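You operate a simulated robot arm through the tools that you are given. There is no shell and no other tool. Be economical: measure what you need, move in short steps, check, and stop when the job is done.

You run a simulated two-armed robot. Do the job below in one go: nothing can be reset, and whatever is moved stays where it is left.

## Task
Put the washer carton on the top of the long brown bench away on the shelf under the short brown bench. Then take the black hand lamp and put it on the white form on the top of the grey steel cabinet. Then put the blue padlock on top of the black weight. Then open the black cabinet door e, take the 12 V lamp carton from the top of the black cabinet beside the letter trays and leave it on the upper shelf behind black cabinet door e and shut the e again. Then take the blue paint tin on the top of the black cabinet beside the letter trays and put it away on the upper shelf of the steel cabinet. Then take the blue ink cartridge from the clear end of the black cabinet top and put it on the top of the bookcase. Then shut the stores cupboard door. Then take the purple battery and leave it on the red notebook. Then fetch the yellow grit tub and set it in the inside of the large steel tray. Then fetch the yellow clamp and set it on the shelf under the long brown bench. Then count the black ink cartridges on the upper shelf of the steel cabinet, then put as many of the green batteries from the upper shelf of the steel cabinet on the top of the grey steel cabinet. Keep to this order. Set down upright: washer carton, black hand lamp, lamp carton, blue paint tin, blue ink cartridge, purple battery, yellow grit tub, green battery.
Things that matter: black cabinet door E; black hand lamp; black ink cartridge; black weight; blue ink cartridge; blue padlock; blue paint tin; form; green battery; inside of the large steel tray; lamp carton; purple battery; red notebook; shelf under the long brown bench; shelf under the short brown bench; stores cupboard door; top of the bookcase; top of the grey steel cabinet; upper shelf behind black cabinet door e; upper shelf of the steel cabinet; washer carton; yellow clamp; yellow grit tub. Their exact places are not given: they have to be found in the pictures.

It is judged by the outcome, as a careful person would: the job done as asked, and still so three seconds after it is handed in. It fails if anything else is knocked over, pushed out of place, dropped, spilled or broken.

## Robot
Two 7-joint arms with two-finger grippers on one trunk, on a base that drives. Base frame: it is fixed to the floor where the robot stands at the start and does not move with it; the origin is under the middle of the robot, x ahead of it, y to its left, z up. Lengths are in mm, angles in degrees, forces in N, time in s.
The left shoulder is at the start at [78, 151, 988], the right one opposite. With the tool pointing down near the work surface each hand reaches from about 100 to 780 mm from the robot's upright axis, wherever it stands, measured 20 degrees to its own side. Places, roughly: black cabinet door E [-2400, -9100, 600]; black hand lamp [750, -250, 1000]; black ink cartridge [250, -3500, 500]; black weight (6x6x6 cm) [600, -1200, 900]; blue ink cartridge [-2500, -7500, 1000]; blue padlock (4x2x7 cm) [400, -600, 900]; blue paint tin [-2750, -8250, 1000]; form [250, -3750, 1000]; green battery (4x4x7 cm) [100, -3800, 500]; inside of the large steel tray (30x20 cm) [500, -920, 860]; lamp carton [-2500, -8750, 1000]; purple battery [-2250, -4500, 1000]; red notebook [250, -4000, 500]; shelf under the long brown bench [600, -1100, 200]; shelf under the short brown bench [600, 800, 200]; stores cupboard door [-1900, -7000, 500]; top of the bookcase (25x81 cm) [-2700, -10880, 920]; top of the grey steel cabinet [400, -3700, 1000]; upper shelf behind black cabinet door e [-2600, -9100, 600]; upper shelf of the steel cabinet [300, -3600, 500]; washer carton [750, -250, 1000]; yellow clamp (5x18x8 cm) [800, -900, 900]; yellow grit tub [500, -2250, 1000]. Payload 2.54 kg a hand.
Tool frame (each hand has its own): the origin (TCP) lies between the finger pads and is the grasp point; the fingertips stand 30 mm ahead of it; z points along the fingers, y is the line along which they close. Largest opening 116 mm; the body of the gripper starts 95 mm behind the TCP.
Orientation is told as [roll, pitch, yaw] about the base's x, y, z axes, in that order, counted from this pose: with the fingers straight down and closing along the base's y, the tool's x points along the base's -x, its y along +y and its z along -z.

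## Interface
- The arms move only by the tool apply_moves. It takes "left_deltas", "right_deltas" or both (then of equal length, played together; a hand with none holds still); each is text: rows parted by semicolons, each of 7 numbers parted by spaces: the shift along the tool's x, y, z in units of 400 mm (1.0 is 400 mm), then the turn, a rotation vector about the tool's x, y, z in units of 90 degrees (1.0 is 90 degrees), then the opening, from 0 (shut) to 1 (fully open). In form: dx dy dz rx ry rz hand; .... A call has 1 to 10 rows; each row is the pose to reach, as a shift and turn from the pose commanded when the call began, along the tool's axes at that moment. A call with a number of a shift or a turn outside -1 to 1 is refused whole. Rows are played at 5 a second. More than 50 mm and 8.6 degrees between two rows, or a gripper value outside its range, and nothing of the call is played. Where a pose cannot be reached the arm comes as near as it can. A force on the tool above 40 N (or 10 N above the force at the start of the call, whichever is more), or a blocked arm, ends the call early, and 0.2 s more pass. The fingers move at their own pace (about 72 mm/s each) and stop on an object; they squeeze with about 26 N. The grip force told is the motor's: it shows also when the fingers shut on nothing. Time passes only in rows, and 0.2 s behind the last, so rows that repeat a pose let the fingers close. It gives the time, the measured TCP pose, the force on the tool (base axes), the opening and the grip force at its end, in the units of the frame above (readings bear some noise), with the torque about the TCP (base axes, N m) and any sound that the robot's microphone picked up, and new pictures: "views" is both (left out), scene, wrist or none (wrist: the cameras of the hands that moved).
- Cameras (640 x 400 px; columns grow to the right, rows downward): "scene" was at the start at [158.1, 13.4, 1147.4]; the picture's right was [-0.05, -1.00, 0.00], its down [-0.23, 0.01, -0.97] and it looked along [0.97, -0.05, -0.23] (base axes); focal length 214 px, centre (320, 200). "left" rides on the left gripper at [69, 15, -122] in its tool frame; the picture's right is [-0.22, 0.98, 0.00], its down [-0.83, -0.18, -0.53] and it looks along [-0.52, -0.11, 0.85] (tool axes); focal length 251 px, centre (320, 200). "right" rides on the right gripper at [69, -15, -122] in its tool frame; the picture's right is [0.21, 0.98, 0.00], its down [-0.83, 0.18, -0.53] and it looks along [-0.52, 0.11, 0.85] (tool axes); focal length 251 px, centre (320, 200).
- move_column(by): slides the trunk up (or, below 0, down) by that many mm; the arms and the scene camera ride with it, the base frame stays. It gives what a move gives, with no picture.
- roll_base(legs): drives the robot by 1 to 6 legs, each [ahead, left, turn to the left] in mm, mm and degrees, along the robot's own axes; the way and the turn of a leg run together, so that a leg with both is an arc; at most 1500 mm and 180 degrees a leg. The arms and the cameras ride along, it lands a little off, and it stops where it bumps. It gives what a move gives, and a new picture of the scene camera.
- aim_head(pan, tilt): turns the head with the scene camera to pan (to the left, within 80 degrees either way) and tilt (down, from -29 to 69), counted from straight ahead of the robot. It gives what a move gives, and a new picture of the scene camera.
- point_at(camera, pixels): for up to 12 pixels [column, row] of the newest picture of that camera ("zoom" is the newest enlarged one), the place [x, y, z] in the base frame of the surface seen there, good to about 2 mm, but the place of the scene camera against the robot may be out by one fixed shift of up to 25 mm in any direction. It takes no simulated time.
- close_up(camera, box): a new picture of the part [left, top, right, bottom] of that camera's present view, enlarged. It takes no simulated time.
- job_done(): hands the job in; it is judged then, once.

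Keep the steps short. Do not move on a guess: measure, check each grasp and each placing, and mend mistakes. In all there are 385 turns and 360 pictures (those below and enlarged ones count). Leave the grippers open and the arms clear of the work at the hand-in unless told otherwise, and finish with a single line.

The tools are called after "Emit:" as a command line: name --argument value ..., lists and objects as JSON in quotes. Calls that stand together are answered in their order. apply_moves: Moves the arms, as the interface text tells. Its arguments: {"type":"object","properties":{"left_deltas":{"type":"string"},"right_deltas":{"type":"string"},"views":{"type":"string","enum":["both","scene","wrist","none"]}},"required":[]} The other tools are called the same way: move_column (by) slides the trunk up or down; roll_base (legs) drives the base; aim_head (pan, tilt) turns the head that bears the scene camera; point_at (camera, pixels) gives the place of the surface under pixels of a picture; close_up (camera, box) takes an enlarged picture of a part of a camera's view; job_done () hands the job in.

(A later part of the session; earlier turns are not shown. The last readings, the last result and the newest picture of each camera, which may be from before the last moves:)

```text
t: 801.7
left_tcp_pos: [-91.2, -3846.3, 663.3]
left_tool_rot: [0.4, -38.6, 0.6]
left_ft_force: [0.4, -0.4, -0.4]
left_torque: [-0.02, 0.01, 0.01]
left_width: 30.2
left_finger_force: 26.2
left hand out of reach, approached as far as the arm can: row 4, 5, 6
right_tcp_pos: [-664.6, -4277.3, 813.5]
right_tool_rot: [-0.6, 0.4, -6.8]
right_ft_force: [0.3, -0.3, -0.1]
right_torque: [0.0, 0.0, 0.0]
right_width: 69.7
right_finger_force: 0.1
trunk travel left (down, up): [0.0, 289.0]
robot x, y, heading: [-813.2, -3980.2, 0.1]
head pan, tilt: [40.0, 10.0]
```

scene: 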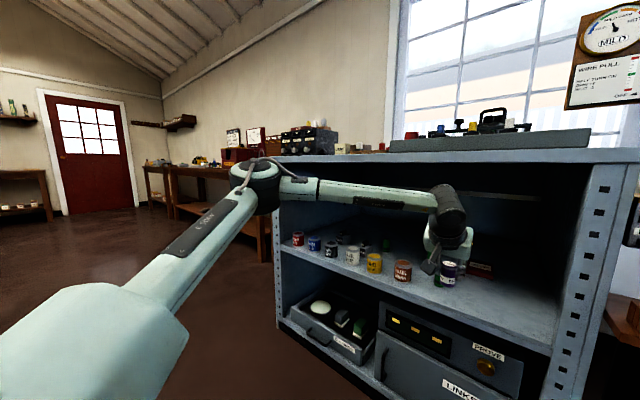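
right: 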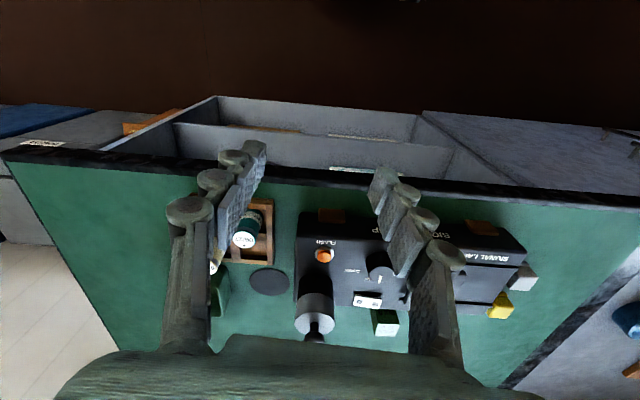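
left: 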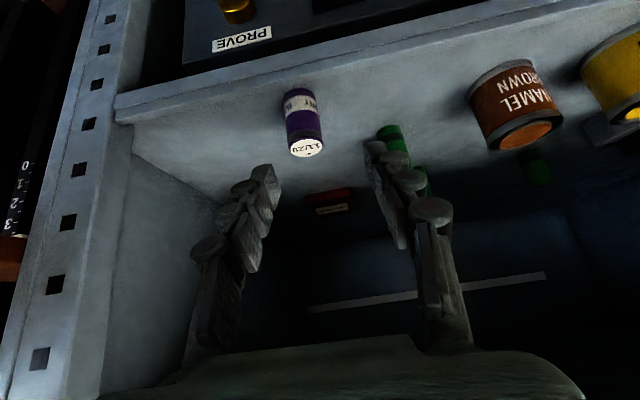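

Much better: extended, with elbow level. I try lowering here.

Emit:
apply_moves --left_deltas "0.03 -0.02 0.04 0 0 0 0; 0.06 -0.04 0.08 0 0 0 0; 0.09 -0.05 0.12 0 0 0 0; 0.12 -0.06 0.16 0 0 0 0; 0.15 -0.06 0.19 0 0 0 0" --views "none"

Emit:
point_at --camera "scene" --pixels '[[255, 165], [270, 180], [300, 183], [380, 190], [430, 195], [445, 190], [480, 270], [478, 262]]'

```text
t: 802.9
left_tcp_pos: [-113.9, -3840.2, 577.7]
left_tool_rot: [0.4, -38.7, 0.7]
left_ft_force: [1.2, 0.5, -2.2]
left_torque: [-0.01, 0.01, -0.02]
left_width: 30.2
left_finger_force: 26.4
left hand out of reach, approached as far as the arm can: row 1, 2, 3, 4, 5
right_tcp_pos: [-665.2, -4276.9, 812.4]
right_tool_rot: [-0.6, 0.3, -6.8]
right_ft_force: [0.0, 0.0, -0.2]
right_torque: [0.0, 0.01, -0.01]
right_width: 69.8
right_finger_force: 0.0
trunk travel left (down, up): [0.0, 289.0]
robot x, y, heading: [-810.2, -3980.9, -0.1]
head pan, tilt: [40.0, 10.0]
```

```text
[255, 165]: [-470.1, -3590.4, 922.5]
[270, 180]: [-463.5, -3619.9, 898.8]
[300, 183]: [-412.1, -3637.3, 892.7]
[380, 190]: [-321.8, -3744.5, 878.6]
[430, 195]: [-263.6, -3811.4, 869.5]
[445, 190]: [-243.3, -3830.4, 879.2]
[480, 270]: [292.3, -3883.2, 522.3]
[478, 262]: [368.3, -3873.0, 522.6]
```

Now z 578 with the arm extended. I shift right 56 and drive in 412 at this height.

Emit:
roll_base --legs '[[0, -57, 0], [250, 0, 0]]'

Emit:
roll_base --legs '[[150, 0, 0]]'

Emit:
apply_moves --left_deltas "0 0 0.001 0 0 0 0" --views "wrist"

```text
t: 805.5
left_tcp_pos: [130.9, -3902.0, 578.0]
left_tool_rot: [0.3, -38.7, 0.3]
left_ft_force: [-0.6, 0.3, -0.9]
left_torque: [-0.02, 0.02, -0.02]
left_width: 30.1
left_finger_force: 26.2
right_tcp_pos: [-421.4, -4333.3, 813.3]
right_tool_rot: [-0.7, 0.4, -7.0]
right_ft_force: [-0.1, 0.3, 0.3]
right_torque: [0.02, -0.01, 0.02]
right_width: 69.7
right_finger_force: 0.0
trunk travel left (down, up): [0.0, 289.0]
robot x, y, heading: [-567.0, -4038.0, -0.4]
head pan, tilt: [40.0, 10.0]
```

scene: 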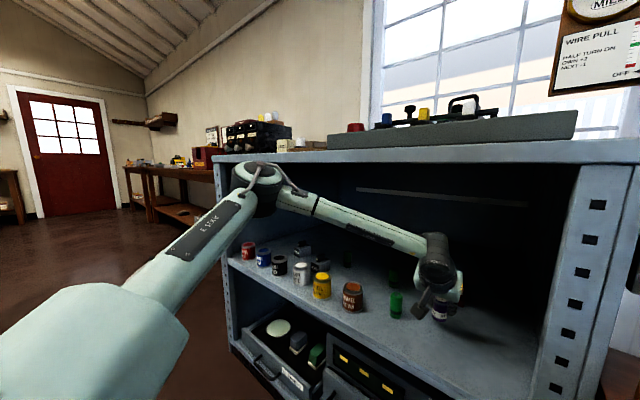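

```text
t: 807.0
left_tcp_pos: [283.0, -3901.7, 578.7]
left_tool_rot: [0.4, -38.7, 0.4]
left_ft_force: [0.5, -0.1, -1.5]
left_torque: [-0.01, -0.01, 0.01]
left_width: 30.3
left_finger_force: 25.7
right_tcp_pos: [-269.4, -4335.3, 812.1]
right_tool_rot: [-0.6, 0.3, -7.0]
right_ft_force: [0.0, -0.2, 1.0]
right_torque: [0.0, -0.01, -0.01]
right_width: 70.0
right_finger_force: 0.0
trunk travel left (down, up): [0.0, 289.0]
robot x, y, heading: [-413.8, -4039.7, -0.1]
head pan, tilt: [40.0, 10.0]
stopped in leg 1: the robot was blocked; the commanded pose is now the measured one
```

scene: 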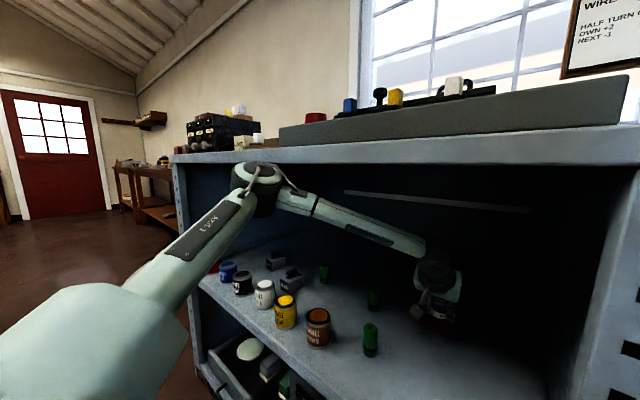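

```text
t: 807.5
left_tcp_pos: [283.4, -3899.0, 574.6]
left_tool_rot: [0.3, -38.5, 0.6]
left_ft_force: [-0.2, -0.2, -0.8]
left_torque: [-0.03, -0.02, 0.01]
left_width: 30.4
left_finger_force: 26.0
right_tcp_pos: [-270.2, -4335.2, 812.7]
right_tool_rot: [-0.7, 0.3, -7.0]
right_ft_force: [0.1, -0.6, -0.6]
right_torque: [0.01, -0.01, -0.01]
right_width: 69.5
right_finger_force: 0.0
trunk travel left (down, up): [0.0, 289.0]
robot x, y, heading: [-418.8, -4039.0, -0.3]
head pan, tilt: [40.0, 10.0]
```

left: 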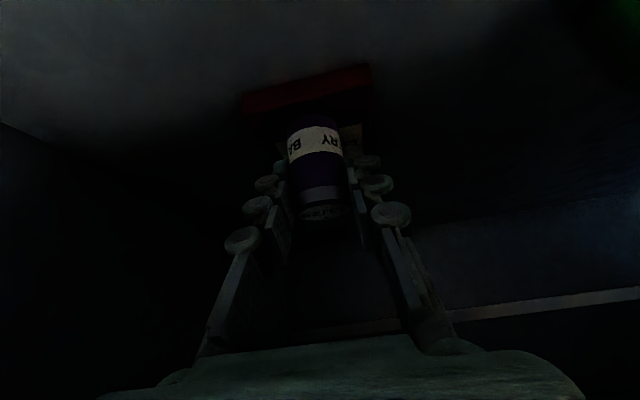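

Emit:
point_at --camera "left" --pixels '[[250, 100], [365, 72], [300, 90], [310, 112], [340, 115], [365, 100], [250, 108], [315, 125]]'

```text
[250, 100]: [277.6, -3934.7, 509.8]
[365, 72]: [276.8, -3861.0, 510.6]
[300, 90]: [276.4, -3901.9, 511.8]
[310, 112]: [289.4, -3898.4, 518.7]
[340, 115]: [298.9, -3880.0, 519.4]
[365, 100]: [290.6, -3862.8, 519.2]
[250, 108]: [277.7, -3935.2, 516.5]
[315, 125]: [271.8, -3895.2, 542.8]
```

Emit:
apply_moves --left_deltas "-0.02 0 0.016 0 0 0 0; -0.04 0 0.032 0 0 0 0; -0.06 0 0.048 0 0 0 0; -0.07 0 0.056 0 0 0 0" --views "none"

```text
t: 808.5
left_tcp_pos: [302.7, -3888.8, 584.0]
left_tool_rot: [0.5, -38.8, 0.5]
left_ft_force: [0.3, -0.7, -1.4]
left_torque: [-0.03, 0.0, -0.01]
left_width: 30.1
left_finger_force: 26.5
left hand out of reach, approached as far as the arm can: row 1, 2, 3, 4
right_tcp_pos: [-270.4, -4336.9, 813.2]
right_tool_rot: [-0.6, 0.0, -7.0]
right_ft_force: [0.1, 0.0, -0.9]
right_torque: [0.0, 0.0, -0.02]
right_width: 69.6
right_finger_force: 0.2
trunk travel left (down, up): [0.0, 289.0]
robot x, y, heading: [-417.2, -4040.6, -0.2]
head pan, tilt: [40.0, 10.0]
```

Emit:
apply_moves --left_deltas "0.012 -0.004 0.015 0 0 0 0; 0.024 -0.008 0.03 0 0 0 0; 0.031 -0.01 0.039 0 0 0 0; 0.036 -0.012 0.045 0 0 0 0; 0.041 -0.012 0.051 0 0 0 0" --views "none"

```text
t: 809.6
left_tcp_pos: [296.7, -3886.3, 561.3]
left_tool_rot: [0.3, -38.5, 0.4]
left_ft_force: [1.1, -0.2, -0.7]
left_torque: [-0.01, 0.0, 0.0]
left_width: 30.4
left_finger_force: 26.3
left hand out of reach, approached as far as the arm can: row 1, 2, 3, 4, 5
right_tcp_pos: [-268.3, -4335.1, 813.6]
right_tool_rot: [-0.8, 0.2, -7.1]
right_ft_force: [0.7, -0.6, -0.3]
right_torque: [0.02, 0.0, 0.01]
right_width: 69.5
right_finger_force: 0.1
trunk travel left (down, up): [0.0, 289.0]
robot x, y, heading: [-412.1, -4038.4, -0.4]
head pan, tilt: [40.0, 10.0]
```

Emit:
apply_moves --left_deltas "0.003 0 0.004 0 0 0 0; 0.006 0 0.008 0 0 0 0; 0.009 0 0.012 0 0 0 0" --views "wrist"

```text
t: 810.5
left_tcp_pos: [297.0, -3884.8, 560.1]
left_tool_rot: [0.2, -39.0, 0.5]
left_ft_force: [1.9, -3.8, 19.8]
left_torque: [-0.11, 0.06, -0.01]
left_width: 30.2
left_finger_force: 25.5
right_tcp_pos: [-269.3, -4336.0, 812.9]
right_tool_rot: [-0.7, 0.2, -7.1]
right_ft_force: [-0.2, -0.5, 1.1]
right_torque: [-0.01, -0.04, -0.02]
right_width: 69.5
right_finger_force: 0.0
trunk travel left (down, up): [0.0, 289.0]
robot x, y, heading: [-412.0, -4040.0, -0.2]
head pan, tilt: [40.0, 10.0]
```

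left: 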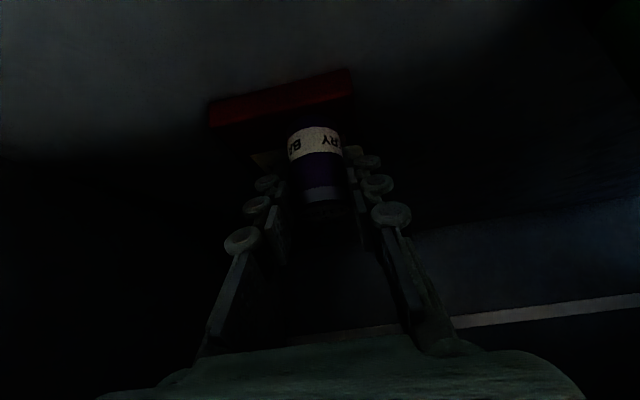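

Emit:
apply_moves --left_deltas "-0.003 0 -0.004 0 0 0 0.3; -0.003 0 -0.004 0 0 0 0.45; -0.003 0 -0.004 0 0 0 0.45; 0 0 -0.06 0 0 0 0.45; 0 0 -0.13 0 0 0 0.45; 0 0 -0.2 0 0 0 0.45" --views "wrist"

```text
t: 811.9
left_tcp_pos: [249.5, -3883.8, 604.0]
left_tool_rot: [0.3, -37.6, 0.5]
left_ft_force: [0.0, -0.6, -0.9]
left_torque: [0.01, -0.01, -0.02]
left_width: 52.5
left_finger_force: 0.0
right_tcp_pos: [-265.5, -4333.8, 811.8]
right_tool_rot: [-0.8, 0.7, -7.1]
right_ft_force: [-0.4, -0.2, -0.5]
right_torque: [-0.01, -0.05, 0.01]
right_width: 69.6
right_finger_force: 0.1
trunk travel left (down, up): [0.0, 289.0]
robot x, y, heading: [-418.1, -4037.8, -0.2]
head pan, tilt: [40.0, 10.0]
```

left: 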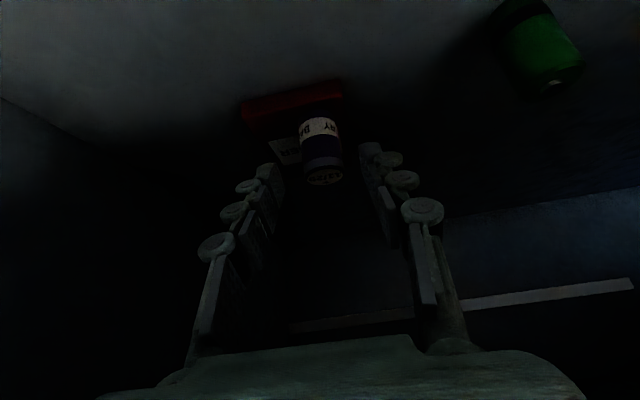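

Purple battery stands on the red notebook. Back out, raise, and go to the grit tub.

Emit:
roll_base --legs '[[-550, 0, 0], [0, 1500, 0], [0, 330, 0]]'

Emit:
move_column --by 289

Emit:
apply_moves --left_deltas "0.08 0.02 -0.06 0 0.05 0 0.45; 0.16 0.04 -0.12 0 0.1 0 0.45; 0.24 0.06 -0.18 0 0.16 0 0.45; 0.32 0.08 -0.24 0 0.22 0 0.45; 0.38 0.1 -0.3 0 0.28 0 0.45; 0.4 0.1 -0.36 0 0.34 0 1" --views "none"

Emit:
aim_head --pan 0 --tilt 15

```text
t: 832.2
left_tcp_pos: [-344.5, -2075.5, 616.3]
left_tool_rot: [0.4, -38.6, 2.0]
left_ft_force: [-0.6, -0.5, -0.3]
left_torque: [-0.02, -0.02, 0.01]
left_width: 52.3
left_finger_force: 0.0
right_tcp_pos: [-848.2, -2540.6, 813.0]
right_tool_rot: [-0.7, 0.4, -5.7]
right_ft_force: [0.5, -0.5, 0.1]
right_torque: [-0.01, 0.01, -0.04]
right_width: 69.6
right_finger_force: 0.2
trunk travel left (down, up): [0.0, 289.0]
robot x, y, heading: [-1004.9, -2247.9, 1.2]
head pan, tilt: [40.0, 10.0]
```

scene: 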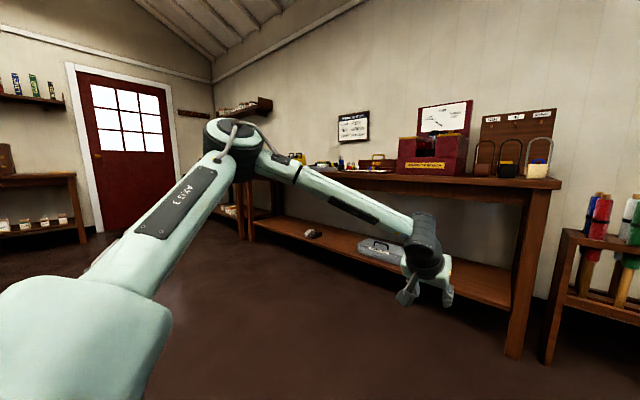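

```text
t: 835.1
left_tcp_pos: [-343.7, -2075.4, 905.9]
left_tool_rot: [0.5, -38.6, 2.0]
left_ft_force: [-0.2, -0.1, 0.1]
left_torque: [0.01, 0.02, 0.01]
left_width: 52.0
left_finger_force: 0.1
right_tcp_pos: [-849.0, -2540.9, 1103.0]
right_tool_rot: [-0.5, 0.4, -5.6]
right_ft_force: [-0.1, 0.8, 0.5]
right_torque: [0.01, -0.01, 0.0]
right_width: 69.3
right_finger_force: 0.0
trunk travel left (down, up): [-289.0, 0.0]
robot x, y, heading: [-1003.4, -2251.5, 1.1]
head pan, tilt: [40.0, 10.0]
```

```text
t: 836.5
left_tcp_pos: [-560.9, -2044.2, 918.5]
left_tool_rot: [0.3, -7.9, 2.1]
left_ft_force: [-0.8, -0.5, -0.4]
left_torque: [-0.01, -0.05, -0.01]
left_width: 102.5
left_finger_force: 0.0
right_tcp_pos: [-849.3, -2541.1, 1101.6]
right_tool_rot: [-0.6, 0.4, -5.5]
right_ft_force: [0.1, -0.1, 0.4]
right_torque: [-0.01, 0.0, -0.01]
right_width: 69.3
right_finger_force: 0.0
trunk travel left (down, up): [-289.0, 0.0]
robot x, y, heading: [-1002.1, -2249.4, 1.1]
head pan, tilt: [40.0, 10.0]
```

```text
t: 837.6
left_tcp_pos: [-561.1, -2045.0, 918.8]
left_tool_rot: [0.4, -8.0, 2.1]
left_ft_force: [0.2, -0.1, 0.4]
left_torque: [0.0, 0.03, 0.02]
left_width: 116.0
left_finger_force: 0.0
right_tcp_pos: [-849.6, -2541.1, 1102.7]
right_tool_rot: [-0.6, 0.4, -5.6]
right_ft_force: [0.1, -0.8, -0.8]
right_torque: [0.02, 0.01, -0.03]
right_width: 69.5
right_finger_force: 0.2
trunk travel left (down, up): [-289.0, 0.0]
robot x, y, heading: [-1000.7, -2246.1, 1.3]
head pan, tilt: [0.0, 15.0]
```

scene: 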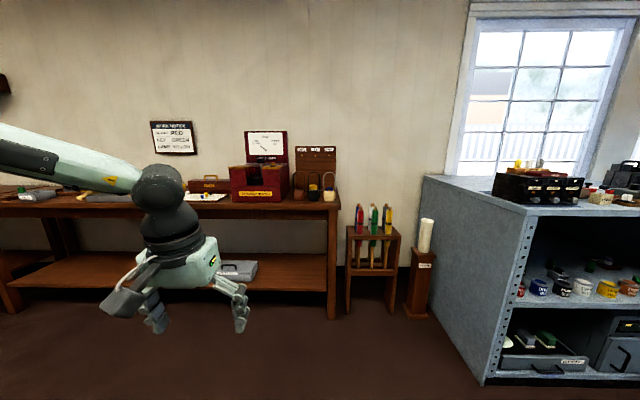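

Emit:
close_up --camera "scene" --box '[220, 120, 360, 220]'

Emit:
point_at --camera "scene" --pixels '[[329, 196], [329, 178], [313, 194], [298, 192], [316, 200], [335, 203], [250, 193]]'

```text
4.00 times, centred on (290, 170) of scene
```

zoom: 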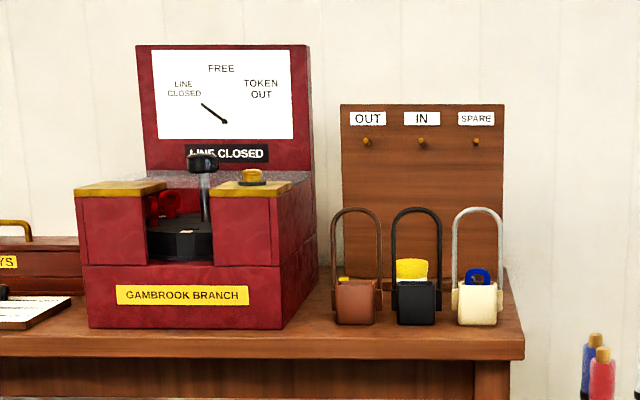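

```text
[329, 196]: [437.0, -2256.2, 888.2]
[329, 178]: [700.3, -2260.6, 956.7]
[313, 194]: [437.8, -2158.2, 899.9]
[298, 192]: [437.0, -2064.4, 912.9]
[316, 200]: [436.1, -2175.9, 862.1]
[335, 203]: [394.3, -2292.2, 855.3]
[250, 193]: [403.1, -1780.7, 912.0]
```

Emit:
point_at --camera "zoom" --pixels '[[412, 266], [402, 272], [424, 272], [412, 278], [478, 274], [416, 210], [345, 279], [416, 250]]'

Emit:
roll_base --legs '[[0, 150, -1], [560, 0, 0]]'

Emit:
aim_head --pan 0 --tilt 30

```text
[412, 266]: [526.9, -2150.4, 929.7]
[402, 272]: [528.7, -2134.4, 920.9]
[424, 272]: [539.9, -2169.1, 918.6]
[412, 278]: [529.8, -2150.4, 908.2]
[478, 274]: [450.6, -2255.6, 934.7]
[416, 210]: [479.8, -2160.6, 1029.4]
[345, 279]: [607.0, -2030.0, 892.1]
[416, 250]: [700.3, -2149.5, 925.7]
```

```text
t: 842.5
left_tcp_pos: [-3.1, -1905.5, 917.5]
left_tool_rot: [0.2, -8.0, 0.6]
left_ft_force: [-0.2, 0.0, -0.5]
left_torque: [-0.05, 0.0, -0.03]
left_width: 115.9
left_finger_force: 0.0
right_tcp_pos: [-305.3, -2394.2, 1102.2]
right_tool_rot: [-0.6, 0.4, -7.1]
right_ft_force: [0.0, -0.3, -0.3]
right_torque: [0.01, 0.0, 0.0]
right_width: 69.4
right_finger_force: 0.0
trunk travel left (down, up): [-289.0, 0.0]
robot x, y, heading: [-450.9, -2097.7, -0.4]
head pan, tilt: [0.0, 15.0]
```

scene: 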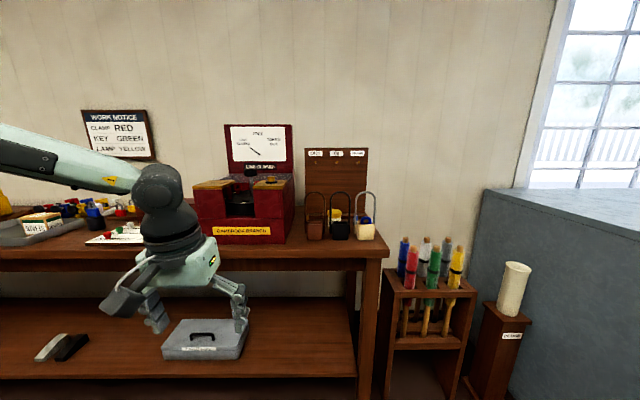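

```text
t: 843.3
left_tcp_pos: [-3.0, -1905.8, 918.3]
left_tool_rot: [0.4, -7.9, 0.7]
left_ft_force: [-0.5, 0.2, 0.5]
left_torque: [0.03, 0.0, 0.01]
left_width: 116.2
left_finger_force: 0.1
right_tcp_pos: [-304.3, -2394.4, 1102.2]
right_tool_rot: [-0.6, 0.4, -7.2]
right_ft_force: [-0.2, -0.2, 0.0]
right_torque: [-0.03, -0.02, 0.0]
right_width: 69.6
right_finger_force: 0.0
trunk travel left (down, up): [-289.0, 0.0]
robot x, y, heading: [-450.3, -2097.2, -0.4]
head pan, tilt: [0.0, 30.0]
```

scene: 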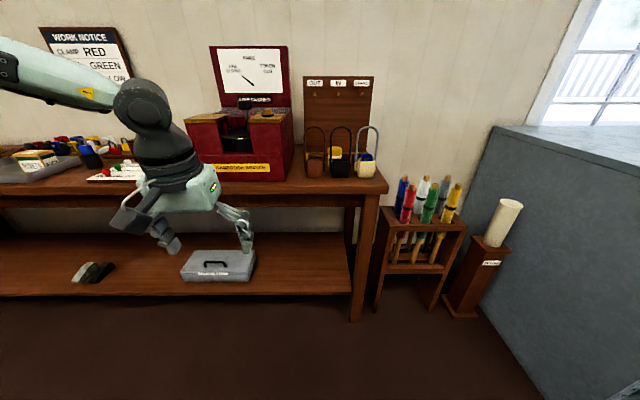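

Yellow tub sits behind the black pouch's hoop at about (548,−2167), top ≈926. I'll reach it sideways with the right arm, facing +y (camera clear of the hoops).

Emit:
roll_base --legs '[[300, -195, 0], [0, 0, 90]]'

Emit:
apply_moves --right_deltas "0.01 -0.1 -0.02 0 0 -0.04 1; 0.02 -0.2 -0.04 0 0 -0.08 1; 0.03 -0.3 -0.04 0 0 -0.08 1; 0.04 -0.4 -0.04 0 0 -0.08 1; 0.05 -0.5 -0.04 0 0 -0.08 1; 0.06 -0.6 -0.04 0 0 -0.08 1" --views "wrist"

```text
t: 849.7
left_tcp_pos: [-344.2, -1847.4, 917.9]
left_tool_rot: [0.3, -8.0, 90.5]
left_ft_force: [0.0, -0.1, 0.0]
left_torque: [0.0, 0.01, 0.02]
left_width: 116.1
left_finger_force: 0.1
right_tcp_pos: [142.7, -2148.8, 1102.5]
right_tool_rot: [-0.5, 0.4, 82.8]
right_ft_force: [0.2, 0.3, -0.6]
right_torque: [0.01, 0.01, 0.01]
right_width: 69.4
right_finger_force: 0.1
trunk travel left (down, up): [-289.0, 0.0]
robot x, y, heading: [-151.3, -2297.0, 89.4]
head pan, tilt: [0.0, 30.0]
```

scene: 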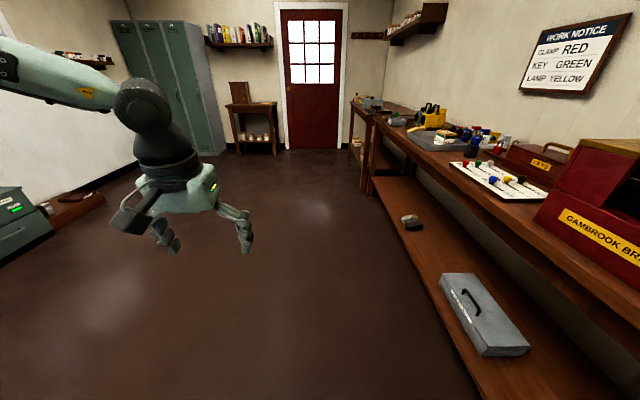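

```text
t: 851.1
left_tcp_pos: [-342.7, -1846.2, 919.4]
left_tool_rot: [0.2, -8.0, 90.5]
left_ft_force: [0.0, 0.3, -0.5]
left_torque: [0.01, 0.03, -0.01]
left_width: 115.8
left_finger_force: 0.0
right_tcp_pos: [385.1, -2190.8, 1116.3]
right_tool_rot: [-0.7, 0.4, 90.1]
right_ft_force: [-0.4, -0.1, 0.9]
right_torque: [0.02, 0.01, -0.01]
right_width: 116.2
right_finger_force: 0.1
right hand out of reach, approached as far as the arm can: row 3, 4, 5, 6
trunk travel left (down, up): [-289.0, 0.0]
robot x, y, heading: [-156.3, -2295.5, 89.8]
head pan, tilt: [0.0, 30.0]
```

right: 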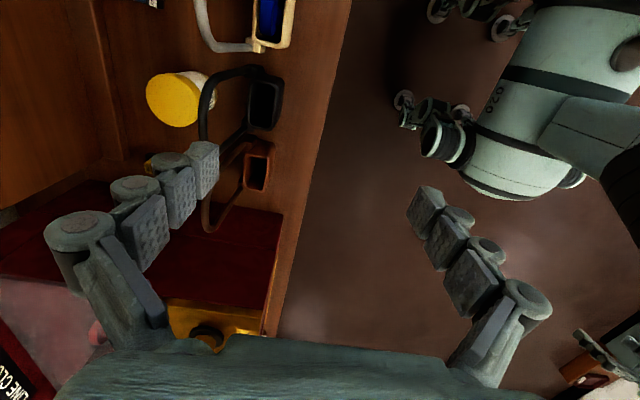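

Emit:
point_at --camera "right" --pixels '[[175, 98], [150, 100], [193, 90], [170, 76], [182, 124], [208, 88], [205, 120], [215, 80], [245, 70], [240, 140], [225, 45], [200, 20]]'

```text
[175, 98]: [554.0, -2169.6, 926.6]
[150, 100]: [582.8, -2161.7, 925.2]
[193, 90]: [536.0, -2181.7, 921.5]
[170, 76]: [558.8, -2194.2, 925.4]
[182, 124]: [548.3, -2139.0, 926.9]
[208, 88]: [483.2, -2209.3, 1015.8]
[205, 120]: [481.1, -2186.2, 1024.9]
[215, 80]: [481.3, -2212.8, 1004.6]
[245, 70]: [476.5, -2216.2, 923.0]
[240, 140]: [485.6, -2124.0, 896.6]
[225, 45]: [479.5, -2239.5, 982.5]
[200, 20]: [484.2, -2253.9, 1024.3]
```

Emit:
roll_base --legs '[[24, -175, 0]]'

Emit:
apply_moves --right_deltas "0 0 0.06 0 0 0 0.78; 0 0 0.12 0 0 0 0.78" --views "wrist"

```text
t: 853.4
left_tcp_pos: [-170.8, -1824.2, 919.1]
left_tool_rot: [0.3, -8.0, 90.7]
left_ft_force: [0.2, -0.2, 0.5]
left_torque: [0.0, 0.0, 0.01]
left_width: 116.2
left_finger_force: 0.2
right_tcp_pos: [557.2, -2165.9, 1116.9]
right_tool_rot: [-0.6, 0.4, 90.0]
right_ft_force: [-0.1, -0.5, 0.4]
right_torque: [0.02, 0.04, 0.0]
right_width: 115.9
right_finger_force: 0.1
trunk travel left (down, up): [-289.0, 0.0]
robot x, y, heading: [20.3, -2271.1, 89.8]
head pan, tilt: [0.0, 30.0]
```

scene: 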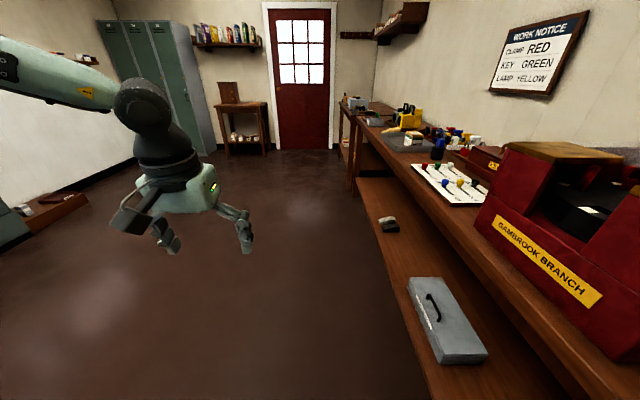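

```text
t: 854.0
left_tcp_pos: [-172.4, -1825.4, 918.0]
left_tool_rot: [0.2, -8.0, 90.5]
left_ft_force: [0.3, 0.6, 0.1]
left_torque: [0.0, 0.03, -0.03]
left_width: 116.2
left_finger_force: 0.1
right_tcp_pos: [557.3, -2166.4, 1069.9]
right_tool_rot: [-0.6, 0.4, 90.0]
right_ft_force: [0.4, -0.2, 0.2]
right_torque: [-0.01, 0.0, 0.01]
right_width: 90.5
right_finger_force: 0.1
trunk travel left (down, up): [-289.0, 0.0]
robot x, y, heading: [21.6, -2272.7, 89.9]
head pan, tilt: [0.0, 30.0]
```

right: 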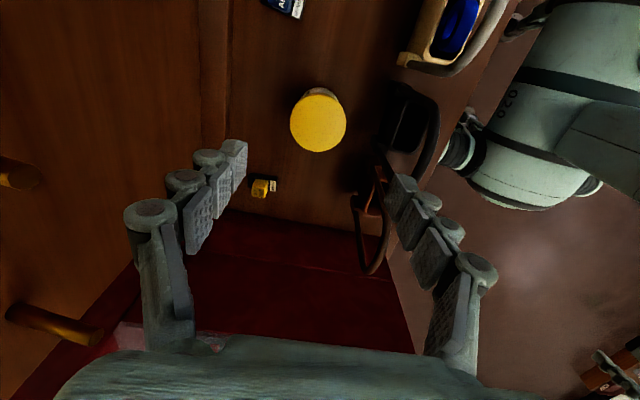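

Emit:
apply_moves --right_deltas "0 -0.008 0.08 0 0 0 0.78; 0 -0.008 0.16 0 0 0 0.78; 0 -0.008 0.24 0 0 0 0.78; 0 -0.008 0.32 0 0 0 0.78; 0 -0.008 0.38 0 0 0 0.78; 0 -0.008 0.38 0 0 0 0; 0 -0.008 0.38 0 0 0 0; 0 -0.008 0.38 0 0 0 0" --views "wrist"

```text
t: 855.8
left_tcp_pos: [-173.1, -1824.0, 918.3]
left_tool_rot: [0.4, -7.9, 90.6]
left_ft_force: [-0.4, -0.2, 0.5]
left_torque: [0.03, 0.0, 0.02]
left_width: 115.9
left_finger_force: 0.0
right_tcp_pos: [564.1, -2169.1, 919.1]
right_tool_rot: [-0.5, 0.4, 90.1]
right_ft_force: [-1.2, 0.5, 0.0]
right_torque: [0.0, -0.01, -0.01]
right_width: 57.9
right_finger_force: 25.9
trunk travel left (down, up): [-289.0, 0.0]
robot x, y, heading: [21.2, -2272.0, 89.7]
head pan, tilt: [0.0, 30.0]
```

right: 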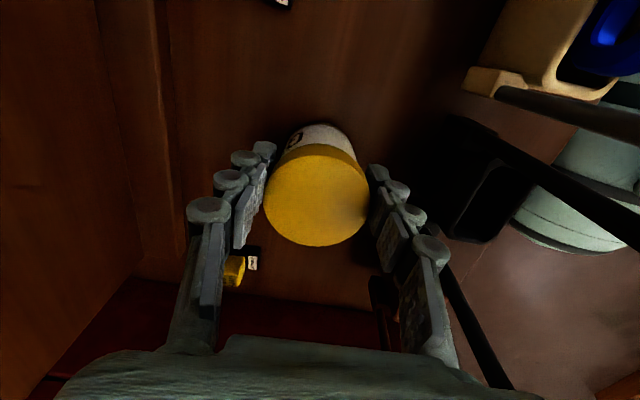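

Tub gripped. Lift clear of the hoops, pull back, drive along to the large tray, and over it.

Emit:
apply_moves --right_deltas "0 0 -0.1 0 0 0 0; 0 0 -0.2 0 0 0 0; 0 0 -0.3 0 0 0 0; 0 0 -0.4 0 0 0 0; 0 0.005 -0.49 0 0 0 0" --views "none"

Emit:
roll_base --legs '[[0, 420, 0], [1334, 0, 0], [0, -330, 0]]'

Emit:
apply_moves --right_deltas "0 0 0.01 0 0 0 0" --views "wrist"

```text
t: 857.0
left_tcp_pos: [-172.7, -1824.7, 918.2]
left_tool_rot: [0.3, -8.1, 90.6]
left_ft_force: [-0.8, 0.1, -0.2]
left_torque: [-0.02, 0.0, -0.03]
left_width: 115.7
left_finger_force: 0.1
right_tcp_pos: [558.9, -2164.4, 1115.8]
right_tool_rot: [-0.6, 0.5, 90.2]
right_ft_force: [0.1, -0.3, -2.7]
right_torque: [0.02, -0.03, 0.0]
right_width: 58.4
right_finger_force: 26.1
trunk travel left (down, up): [-289.0, 0.0]
robot x, y, heading: [23.1, -2272.0, 89.5]
head pan, tilt: [0.0, 30.0]
```

```text
t: 871.1
left_tcp_pos: [-266.1, -494.9, 919.2]
left_tool_rot: [0.3, -8.1, 91.8]
left_ft_force: [-0.2, 0.2, -0.2]
left_torque: [0.03, 0.03, 0.01]
left_width: 116.1
left_finger_force: 0.1
right_tcp_pos: [472.0, -820.2, 1116.3]
right_tool_rot: [-0.5, 0.4, 91.2]
right_ft_force: [0.3, -0.8, -2.6]
right_torque: [-0.04, 0.03, 0.01]
right_width: 58.2
right_finger_force: 26.2
trunk travel left (down, up): [-289.0, 0.0]
robot x, y, heading: [-63.1, -937.6, 90.7]
head pan, tilt: [0.0, 30.0]
```

scene: 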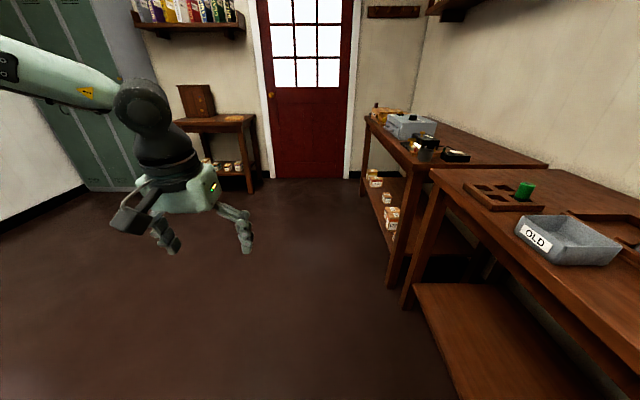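

```text
t: 871.5
left_tcp_pos: [-266.0, -495.9, 919.7]
left_tool_rot: [0.4, -8.0, 91.8]
left_ft_force: [-0.7, -0.4, 0.2]
left_torque: [0.0, -0.04, 0.02]
left_width: 116.2
left_finger_force: 0.1
right_tcp_pos: [473.5, -819.5, 1112.9]
right_tool_rot: [-0.6, 0.4, 91.2]
right_ft_force: [0.0, -0.2, -1.9]
right_torque: [-0.05, 0.01, 0.03]
right_width: 58.2
right_finger_force: 26.0
trunk travel left (down, up): [-289.0, 0.0]
robot x, y, heading: [-67.2, -936.2, 90.8]
head pan, tilt: [0.0, 30.0]
```

right: 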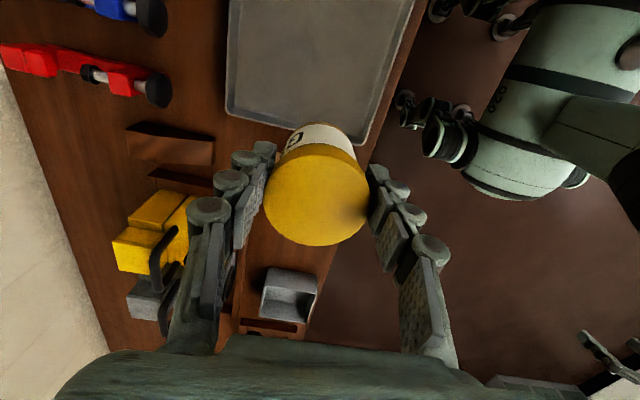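

Emit:
point_at --camera "right" --pixels '[[300, 60], [232, 105], [375, 140], [245, 95], [350, 115], [320, 10], [250, 10], [385, 20], [230, 20], [408, 20]]'

```text
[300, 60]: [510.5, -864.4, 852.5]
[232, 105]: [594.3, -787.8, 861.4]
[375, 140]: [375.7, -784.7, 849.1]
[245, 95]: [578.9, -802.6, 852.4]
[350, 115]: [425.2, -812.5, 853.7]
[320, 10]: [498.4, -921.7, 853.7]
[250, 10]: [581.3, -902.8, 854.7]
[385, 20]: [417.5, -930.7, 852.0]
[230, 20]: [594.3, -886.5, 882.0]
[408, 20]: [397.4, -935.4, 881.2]
```

Emit:
apply_moves --right_deltas "0.05 -0.033 0.06 0 0 0 0; 0.096 -0.066 0.13 0 0 0 0; 0.096 -0.066 0.23 0 0 0 0; 0.096 -0.066 0.33 0 0 0 0; 0.096 -0.066 0.42 0 0 0 0; 0.096 -0.066 0.465 0 0 0 0; 0.096 -0.066 0.474 0 0 0 0; 0.096 -0.066 0.481 0 0 0 0" --views "wrist"

```text
t: 873.3
left_tcp_pos: [-267.3, -495.3, 918.7]
left_tool_rot: [0.4, -7.9, 91.8]
left_ft_force: [-0.2, 0.5, 0.2]
left_torque: [0.01, -0.04, -0.05]
left_width: 116.3
left_finger_force: 0.0
right_tcp_pos: [501.3, -857.9, 920.3]
right_tool_rot: [-0.8, 0.3, 91.2]
right_ft_force: [8.1, 1.4, 18.9]
right_torque: [0.2, -0.25, -0.04]
right_width: 58.5
right_finger_force: 26.4
right hand out of reach, approached as far as the arm can: row 2
trunk travel left (down, up): [-289.0, 0.0]
robot x, y, heading: [-64.2, -942.3, 90.9]
head pan, tilt: [0.0, 30.0]
```

right: 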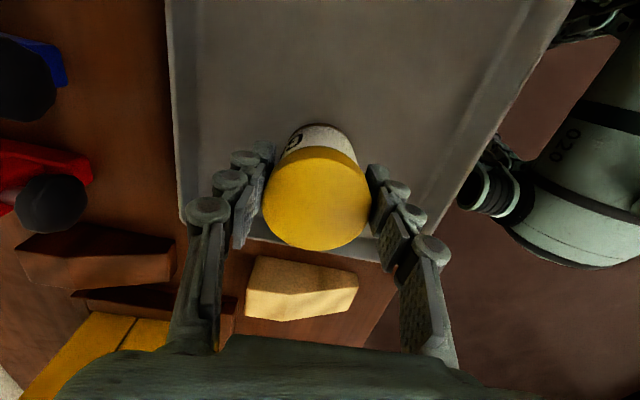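

Emit:
apply_moves --right_deltas "0 0 -0.004 0 0 0 0.5; 0 0 -0.004 0 0 0 0.7; 0 0 -0.004 0 0 0 0.7; 0 0 -0.1 0 0 0 0.7; 0 0 -0.2 0 0 0 0.7; 0 0 -0.3 0 0 0 0.7; 0 0 -0.4 0 0 0 0.7; 0 0 -0.48 0 0 0 0.7" --views "wrist"

```text
t: 875.1
left_tcp_pos: [-266.2, -495.8, 919.2]
left_tool_rot: [0.3, -8.0, 91.8]
left_ft_force: [-0.7, 0.8, 0.8]
left_torque: [-0.01, 0.0, 0.02]
left_width: 116.1
left_finger_force: 0.1
right_tcp_pos: [504.9, -842.6, 1104.7]
right_tool_rot: [-0.7, 0.5, 91.4]
right_ft_force: [-0.1, 0.7, 0.0]
right_torque: [0.0, -0.03, -0.02]
right_width: 81.4
right_finger_force: 0.1
right hand out of reach, approached as far as the arm can: row 7, 8
trunk travel left (down, up): [-289.0, 0.0]
robot x, y, heading: [-69.7, -942.6, 90.8]
head pan, tilt: [0.0, 30.0]
```

right: 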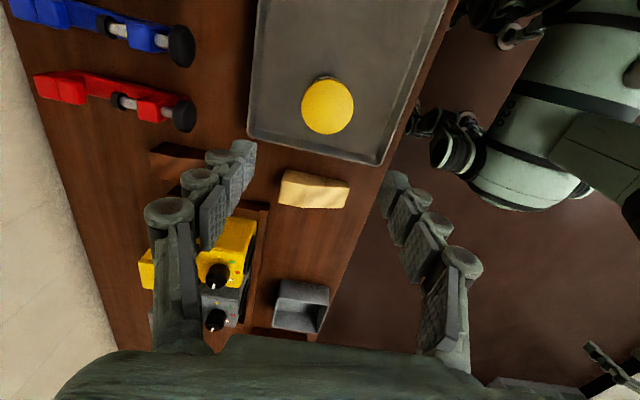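

Tub stands in the tray. Now the yellow clamp with the left hand: raise it, back off, turn to face the bench.

Emit:
roll_base --legs '[[0, 280, 0], [0, 0, -91], [60, -150, 0]]'

Emit:
apply_moves --left_deltas "0 0 -0.1 0 -0.03 0 1; 0 0 -0.2 0 -0.06 0 1; 0 0 -0.3 0 -0.09 0 1; 0 0 -0.4 0 -0.12 0 1; 0 0 -0.5 0 -0.133 0 1" --right_deltas "0 0.1 0 0 0 0 0.7; 0 0.2 0 0 0 0 0.7; 0 0.3 0 0 0 0 0.7; 0 0.4 0 0 0 0 0.7; 0 0.5 0 0 0 0 0.7" --views "none"

Emit:
roll_base --legs '[[230, 0, 0]]'

Emit:
apply_moves --left_deltas "0 0 0.01 0 0 0 0.8" --views "wrist"

```text
t: 884.1
left_tcp_pos: [167.8, -919.0, 918.2]
left_tool_rot: [0.2, -7.9, -0.9]
left_ft_force: [-0.2, 0.2, 0.8]
left_torque: [0.03, -0.03, 0.02]
left_width: 116.1
left_finger_force: 0.0
right_tcp_pos: [-214.9, -1673.4, 1105.5]
right_tool_rot: [-0.6, 0.4, -1.4]
right_ft_force: [0.8, 0.6, -0.4]
right_torque: [0.0, 0.03, -0.01]
right_width: 81.4
right_finger_force: 0.1
trunk travel left (down, up): [-289.0, 0.0]
robot x, y, heading: [-283.6, -1097.0, -1.8]
head pan, tilt: [0.0, 30.0]
```

scene: 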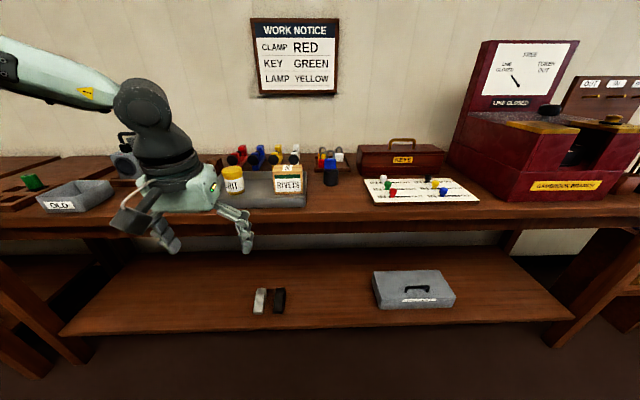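

```text
t: 885.3
left_tcp_pos: [137.3, -917.2, 1118.0]
left_tool_rot: [0.2, -20.0, -0.9]
left_ft_force: [0.0, -0.9, 0.2]
left_torque: [-0.08, 0.01, 0.0]
left_width: 116.0
left_finger_force: 0.1
right_tcp_pos: [-187.8, -1467.8, 1090.9]
right_tool_rot: [-0.7, 0.4, -1.4]
right_ft_force: [0.0, 0.3, -1.1]
right_torque: [-0.04, -0.01, -0.01]
right_width: 81.3
right_finger_force: 0.0
right hand out of reach, approached as far as the arm can: row 1, 2, 3, 4, 5
trunk travel left (down, up): [-289.0, 0.0]
robot x, y, heading: [-286.4, -1098.9, -1.8]
head pan, tilt: [0.0, 30.0]
```

```text
t: 887.0
left_tcp_pos: [370.9, -922.3, 1117.5]
left_tool_rot: [0.3, -19.8, -0.7]
left_ft_force: [0.3, -0.4, 0.5]
left_torque: [0.01, 0.03, 0.0]
left_width: 116.3
left_finger_force: 0.0
right_tcp_pos: [46.5, -1476.3, 1090.1]
right_tool_rot: [-0.6, 0.5, -1.2]
right_ft_force: [-0.2, -0.1, -0.5]
right_torque: [0.03, 0.05, 0.01]
right_width: 81.1
right_finger_force: 0.0
trunk travel left (down, up): [-289.0, 0.0]
robot x, y, heading: [-52.1, -1107.5, -1.9]
head pan, tilt: [0.0, 30.0]
```

scene: 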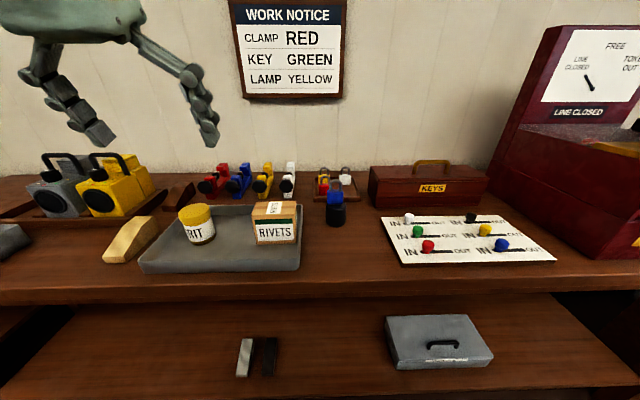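

```text
t: 887.4
left_tcp_pos: [368.9, -922.6, 1114.3]
left_tool_rot: [0.3, -20.0, -0.9]
left_ft_force: [-0.1, -0.2, 0.4]
left_torque: [0.02, 0.01, 0.01]
left_width: 92.8
left_finger_force: 0.1
right_tcp_pos: [44.6, -1476.3, 1091.0]
right_tool_rot: [-0.6, 0.3, -1.2]
right_ft_force: [0.4, 0.2, 0.9]
right_torque: [-0.03, 0.0, -0.02]
right_width: 81.2
right_finger_force: 0.1
trunk travel left (down, up): [-289.0, 0.0]
robot x, y, heading: [-54.4, -1101.8, -1.6]
head pan, tilt: [0.0, 30.0]
```

left: 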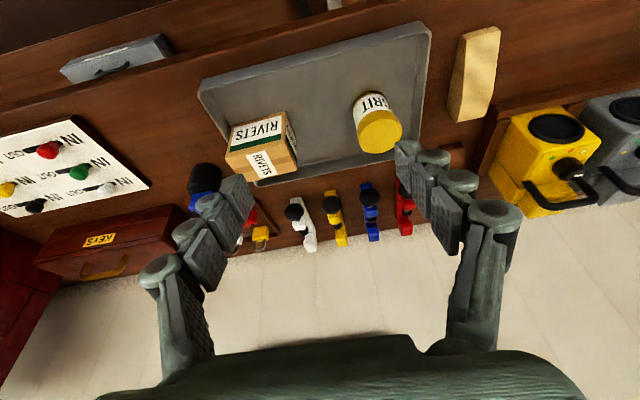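

Yellow clamp at left-camera (335,217). I zoom and measure it.

Emit:
close_up --camera "left" --box '[280, 170, 400, 250]'

Emit:
point_at --camera "zoom" --pixels '[[265, 120], [275, 165], [290, 190], [305, 235], [310, 275], [315, 310], [275, 200], [320, 230], [285, 150], [340, 375]]'

```text
5.00 times, centred on (340, 210) of left
```

zoom: 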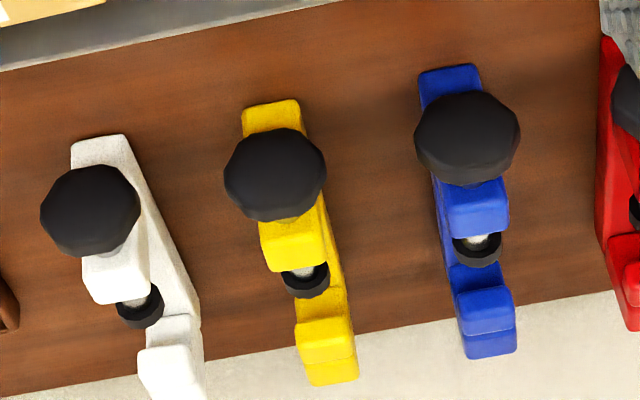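

```text
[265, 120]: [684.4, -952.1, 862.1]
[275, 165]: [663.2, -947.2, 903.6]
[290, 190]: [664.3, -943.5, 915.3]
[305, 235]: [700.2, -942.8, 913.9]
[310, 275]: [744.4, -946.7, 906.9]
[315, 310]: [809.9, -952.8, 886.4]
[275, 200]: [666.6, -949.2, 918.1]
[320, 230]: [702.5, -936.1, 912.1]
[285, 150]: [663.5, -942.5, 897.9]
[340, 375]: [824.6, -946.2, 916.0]
```

Emit:
roll_base --legs '[[50, 0, 1]]'

Emit:
apply_moves --left_deltas "-0.08 -0.006 0.06 0 0 0 0.6; -0.16 -0.012 0.13 0 0 0 0.38; -0.24 -0.018 0.2 0 0 0 0.38; -0.32 -0.024 0.28 0 0 0 0.38; -0.39 -0.03 0.36 0 0 0 0.38; -0.46 -0.035 0.44 0 0 0 0.38; -0.503 -0.038 0.505 0 0 0 0.38; -0.503 -0.038 0.505 0 0 0 0.38" --views "wrist"

```text
t: 888.3
left_tcp_pos: [416.6, -917.1, 1114.0]
left_tool_rot: [0.3, -19.9, 0.2]
left_ft_force: [-0.2, 0.6, 0.0]
left_torque: [-0.02, 0.01, 0.0]
left_width: 92.8
left_finger_force: 0.1
right_tcp_pos: [101.9, -1475.4, 1090.9]
right_tool_rot: [-0.6, 0.4, -0.4]
right_ft_force: [-0.1, 1.3, 0.3]
right_torque: [-0.03, 0.06, 0.02]
right_width: 81.1
right_finger_force: 0.0
trunk travel left (down, up): [-289.0, 0.0]
robot x, y, heading: [-5.0, -1108.8, -0.7]
head pan, tilt: [0.0, 30.0]
```

scene: 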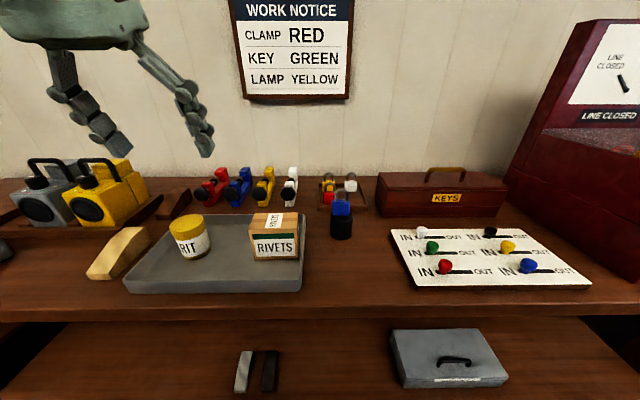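

```text
t: 890.1
left_tcp_pos: [674.9, -933.1, 992.9]
left_tool_rot: [0.2, -19.9, 0.2]
left_ft_force: [-0.3, 0.1, 0.5]
left_torque: [0.02, -0.03, -0.06]
left_width: 44.3
left_finger_force: 0.0
right_tcp_pos: [100.6, -1475.6, 1090.6]
right_tool_rot: [-0.7, 0.3, -0.3]
right_ft_force: [-0.2, 0.1, -0.2]
right_torque: [-0.01, 0.0, 0.01]
right_width: 81.0
right_finger_force: 0.2
trunk travel left (down, up): [-289.0, 0.0]
robot x, y, heading: [-2.0, -1105.0, -0.7]
head pan, tilt: [0.0, 30.0]
```

left: 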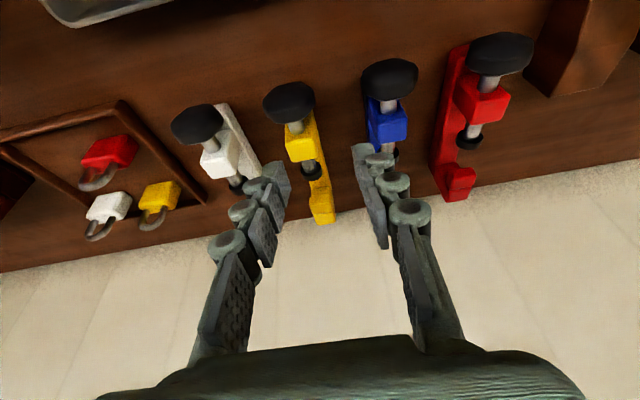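

Emit:
point_at --camera "left" --pixels '[[302, 148], [289, 150], [315, 143], [300, 135], [313, 168], [316, 185], [322, 215], [290, 100], [330, 180]]'

```text
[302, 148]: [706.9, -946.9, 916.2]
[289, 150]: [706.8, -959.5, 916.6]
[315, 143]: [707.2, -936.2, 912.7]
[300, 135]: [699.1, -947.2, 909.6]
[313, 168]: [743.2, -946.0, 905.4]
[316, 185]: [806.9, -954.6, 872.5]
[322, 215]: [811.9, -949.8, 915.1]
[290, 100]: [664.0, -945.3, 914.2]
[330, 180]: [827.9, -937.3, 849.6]
```

Emit:
apply_moves --left_deltas "0 -0.0375 0.03 0 0 0 0.38; -0.003 -0.0375 0.12 0 0 0 0.38; -0.006 -0.0375 0.2 0 0 0 0.38; -0.006 -0.0375 0.272 0 0 0 0.38; -0.006 -0.0375 0.272 0 0 0 0; -0.006 -0.0375 0.272 0 0 0 0; -0.006 -0.0375 0.272 0 0 0 0" --views "none"

Emit:
apply_moves --left_deltas "-0.017 0 -0.047 0 0 0 0; -0.034 0 -0.094 0 0 0 0; -0.07 0 -0.188 0 0 0 0; -0.103 0 -0.282 0 0 0 0; -0.137 0 -0.376 0 0 0 0; -0.12 0 -0.42 0 0 0 0" --views "wrist"

```text
t: 891.7
left_tcp_pos: [698.7, -934.1, 895.4]
left_tool_rot: [0.2, -20.1, 0.2]
left_ft_force: [2.6, -2.4, 11.8]
left_torque: [-0.25, 0.45, 0.0]
left_width: 25.7
left_finger_force: 25.8
left hand out of reach, approached as far as the arm can: row 3, 4, 5, 6, 7
right_tcp_pos: [100.0, -1476.0, 1090.8]
right_tool_rot: [-0.7, 0.3, -0.4]
right_ft_force: [-0.1, -0.1, 0.4]
right_torque: [-0.01, 0.0, -0.02]
right_width: 81.0
right_finger_force: 0.0
trunk travel left (down, up): [-289.0, 0.0]
robot x, y, heading: [-4.2, -1110.7, -0.7]
head pan, tilt: [0.0, 30.0]
```

```text
t: 893.1
left_tcp_pos: [682.4, -925.4, 1069.1]
left_tool_rot: [0.3, -20.0, 0.1]
left_ft_force: [0.6, 0.5, -5.1]
left_torque: [-0.02, 0.26, 0.01]
left_width: 25.3
left_finger_force: 26.0
left hand out of reach, approached as far as the arm can: row 5, 6
right_tcp_pos: [101.5, -1476.7, 1090.9]
right_tool_rot: [-0.7, 0.2, -0.2]
right_ft_force: [0.8, 0.1, 0.5]
right_torque: [-0.04, -0.02, 0.03]
right_width: 81.3
right_finger_force: 0.0
trunk travel left (down, up): [-289.0, 0.0]
robot x, y, heading: [-7.3, -1103.8, -0.4]
head pan, tilt: [0.0, 30.0]
```

left: 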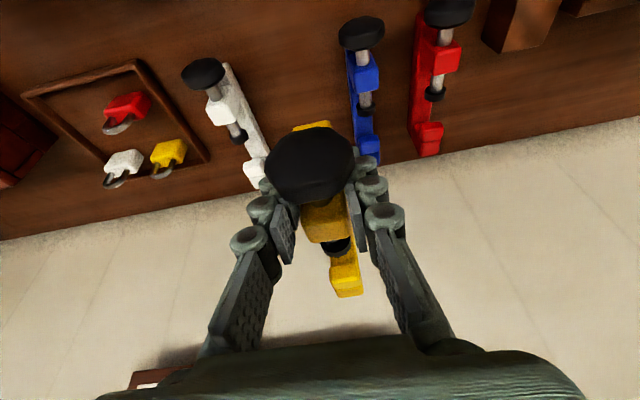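

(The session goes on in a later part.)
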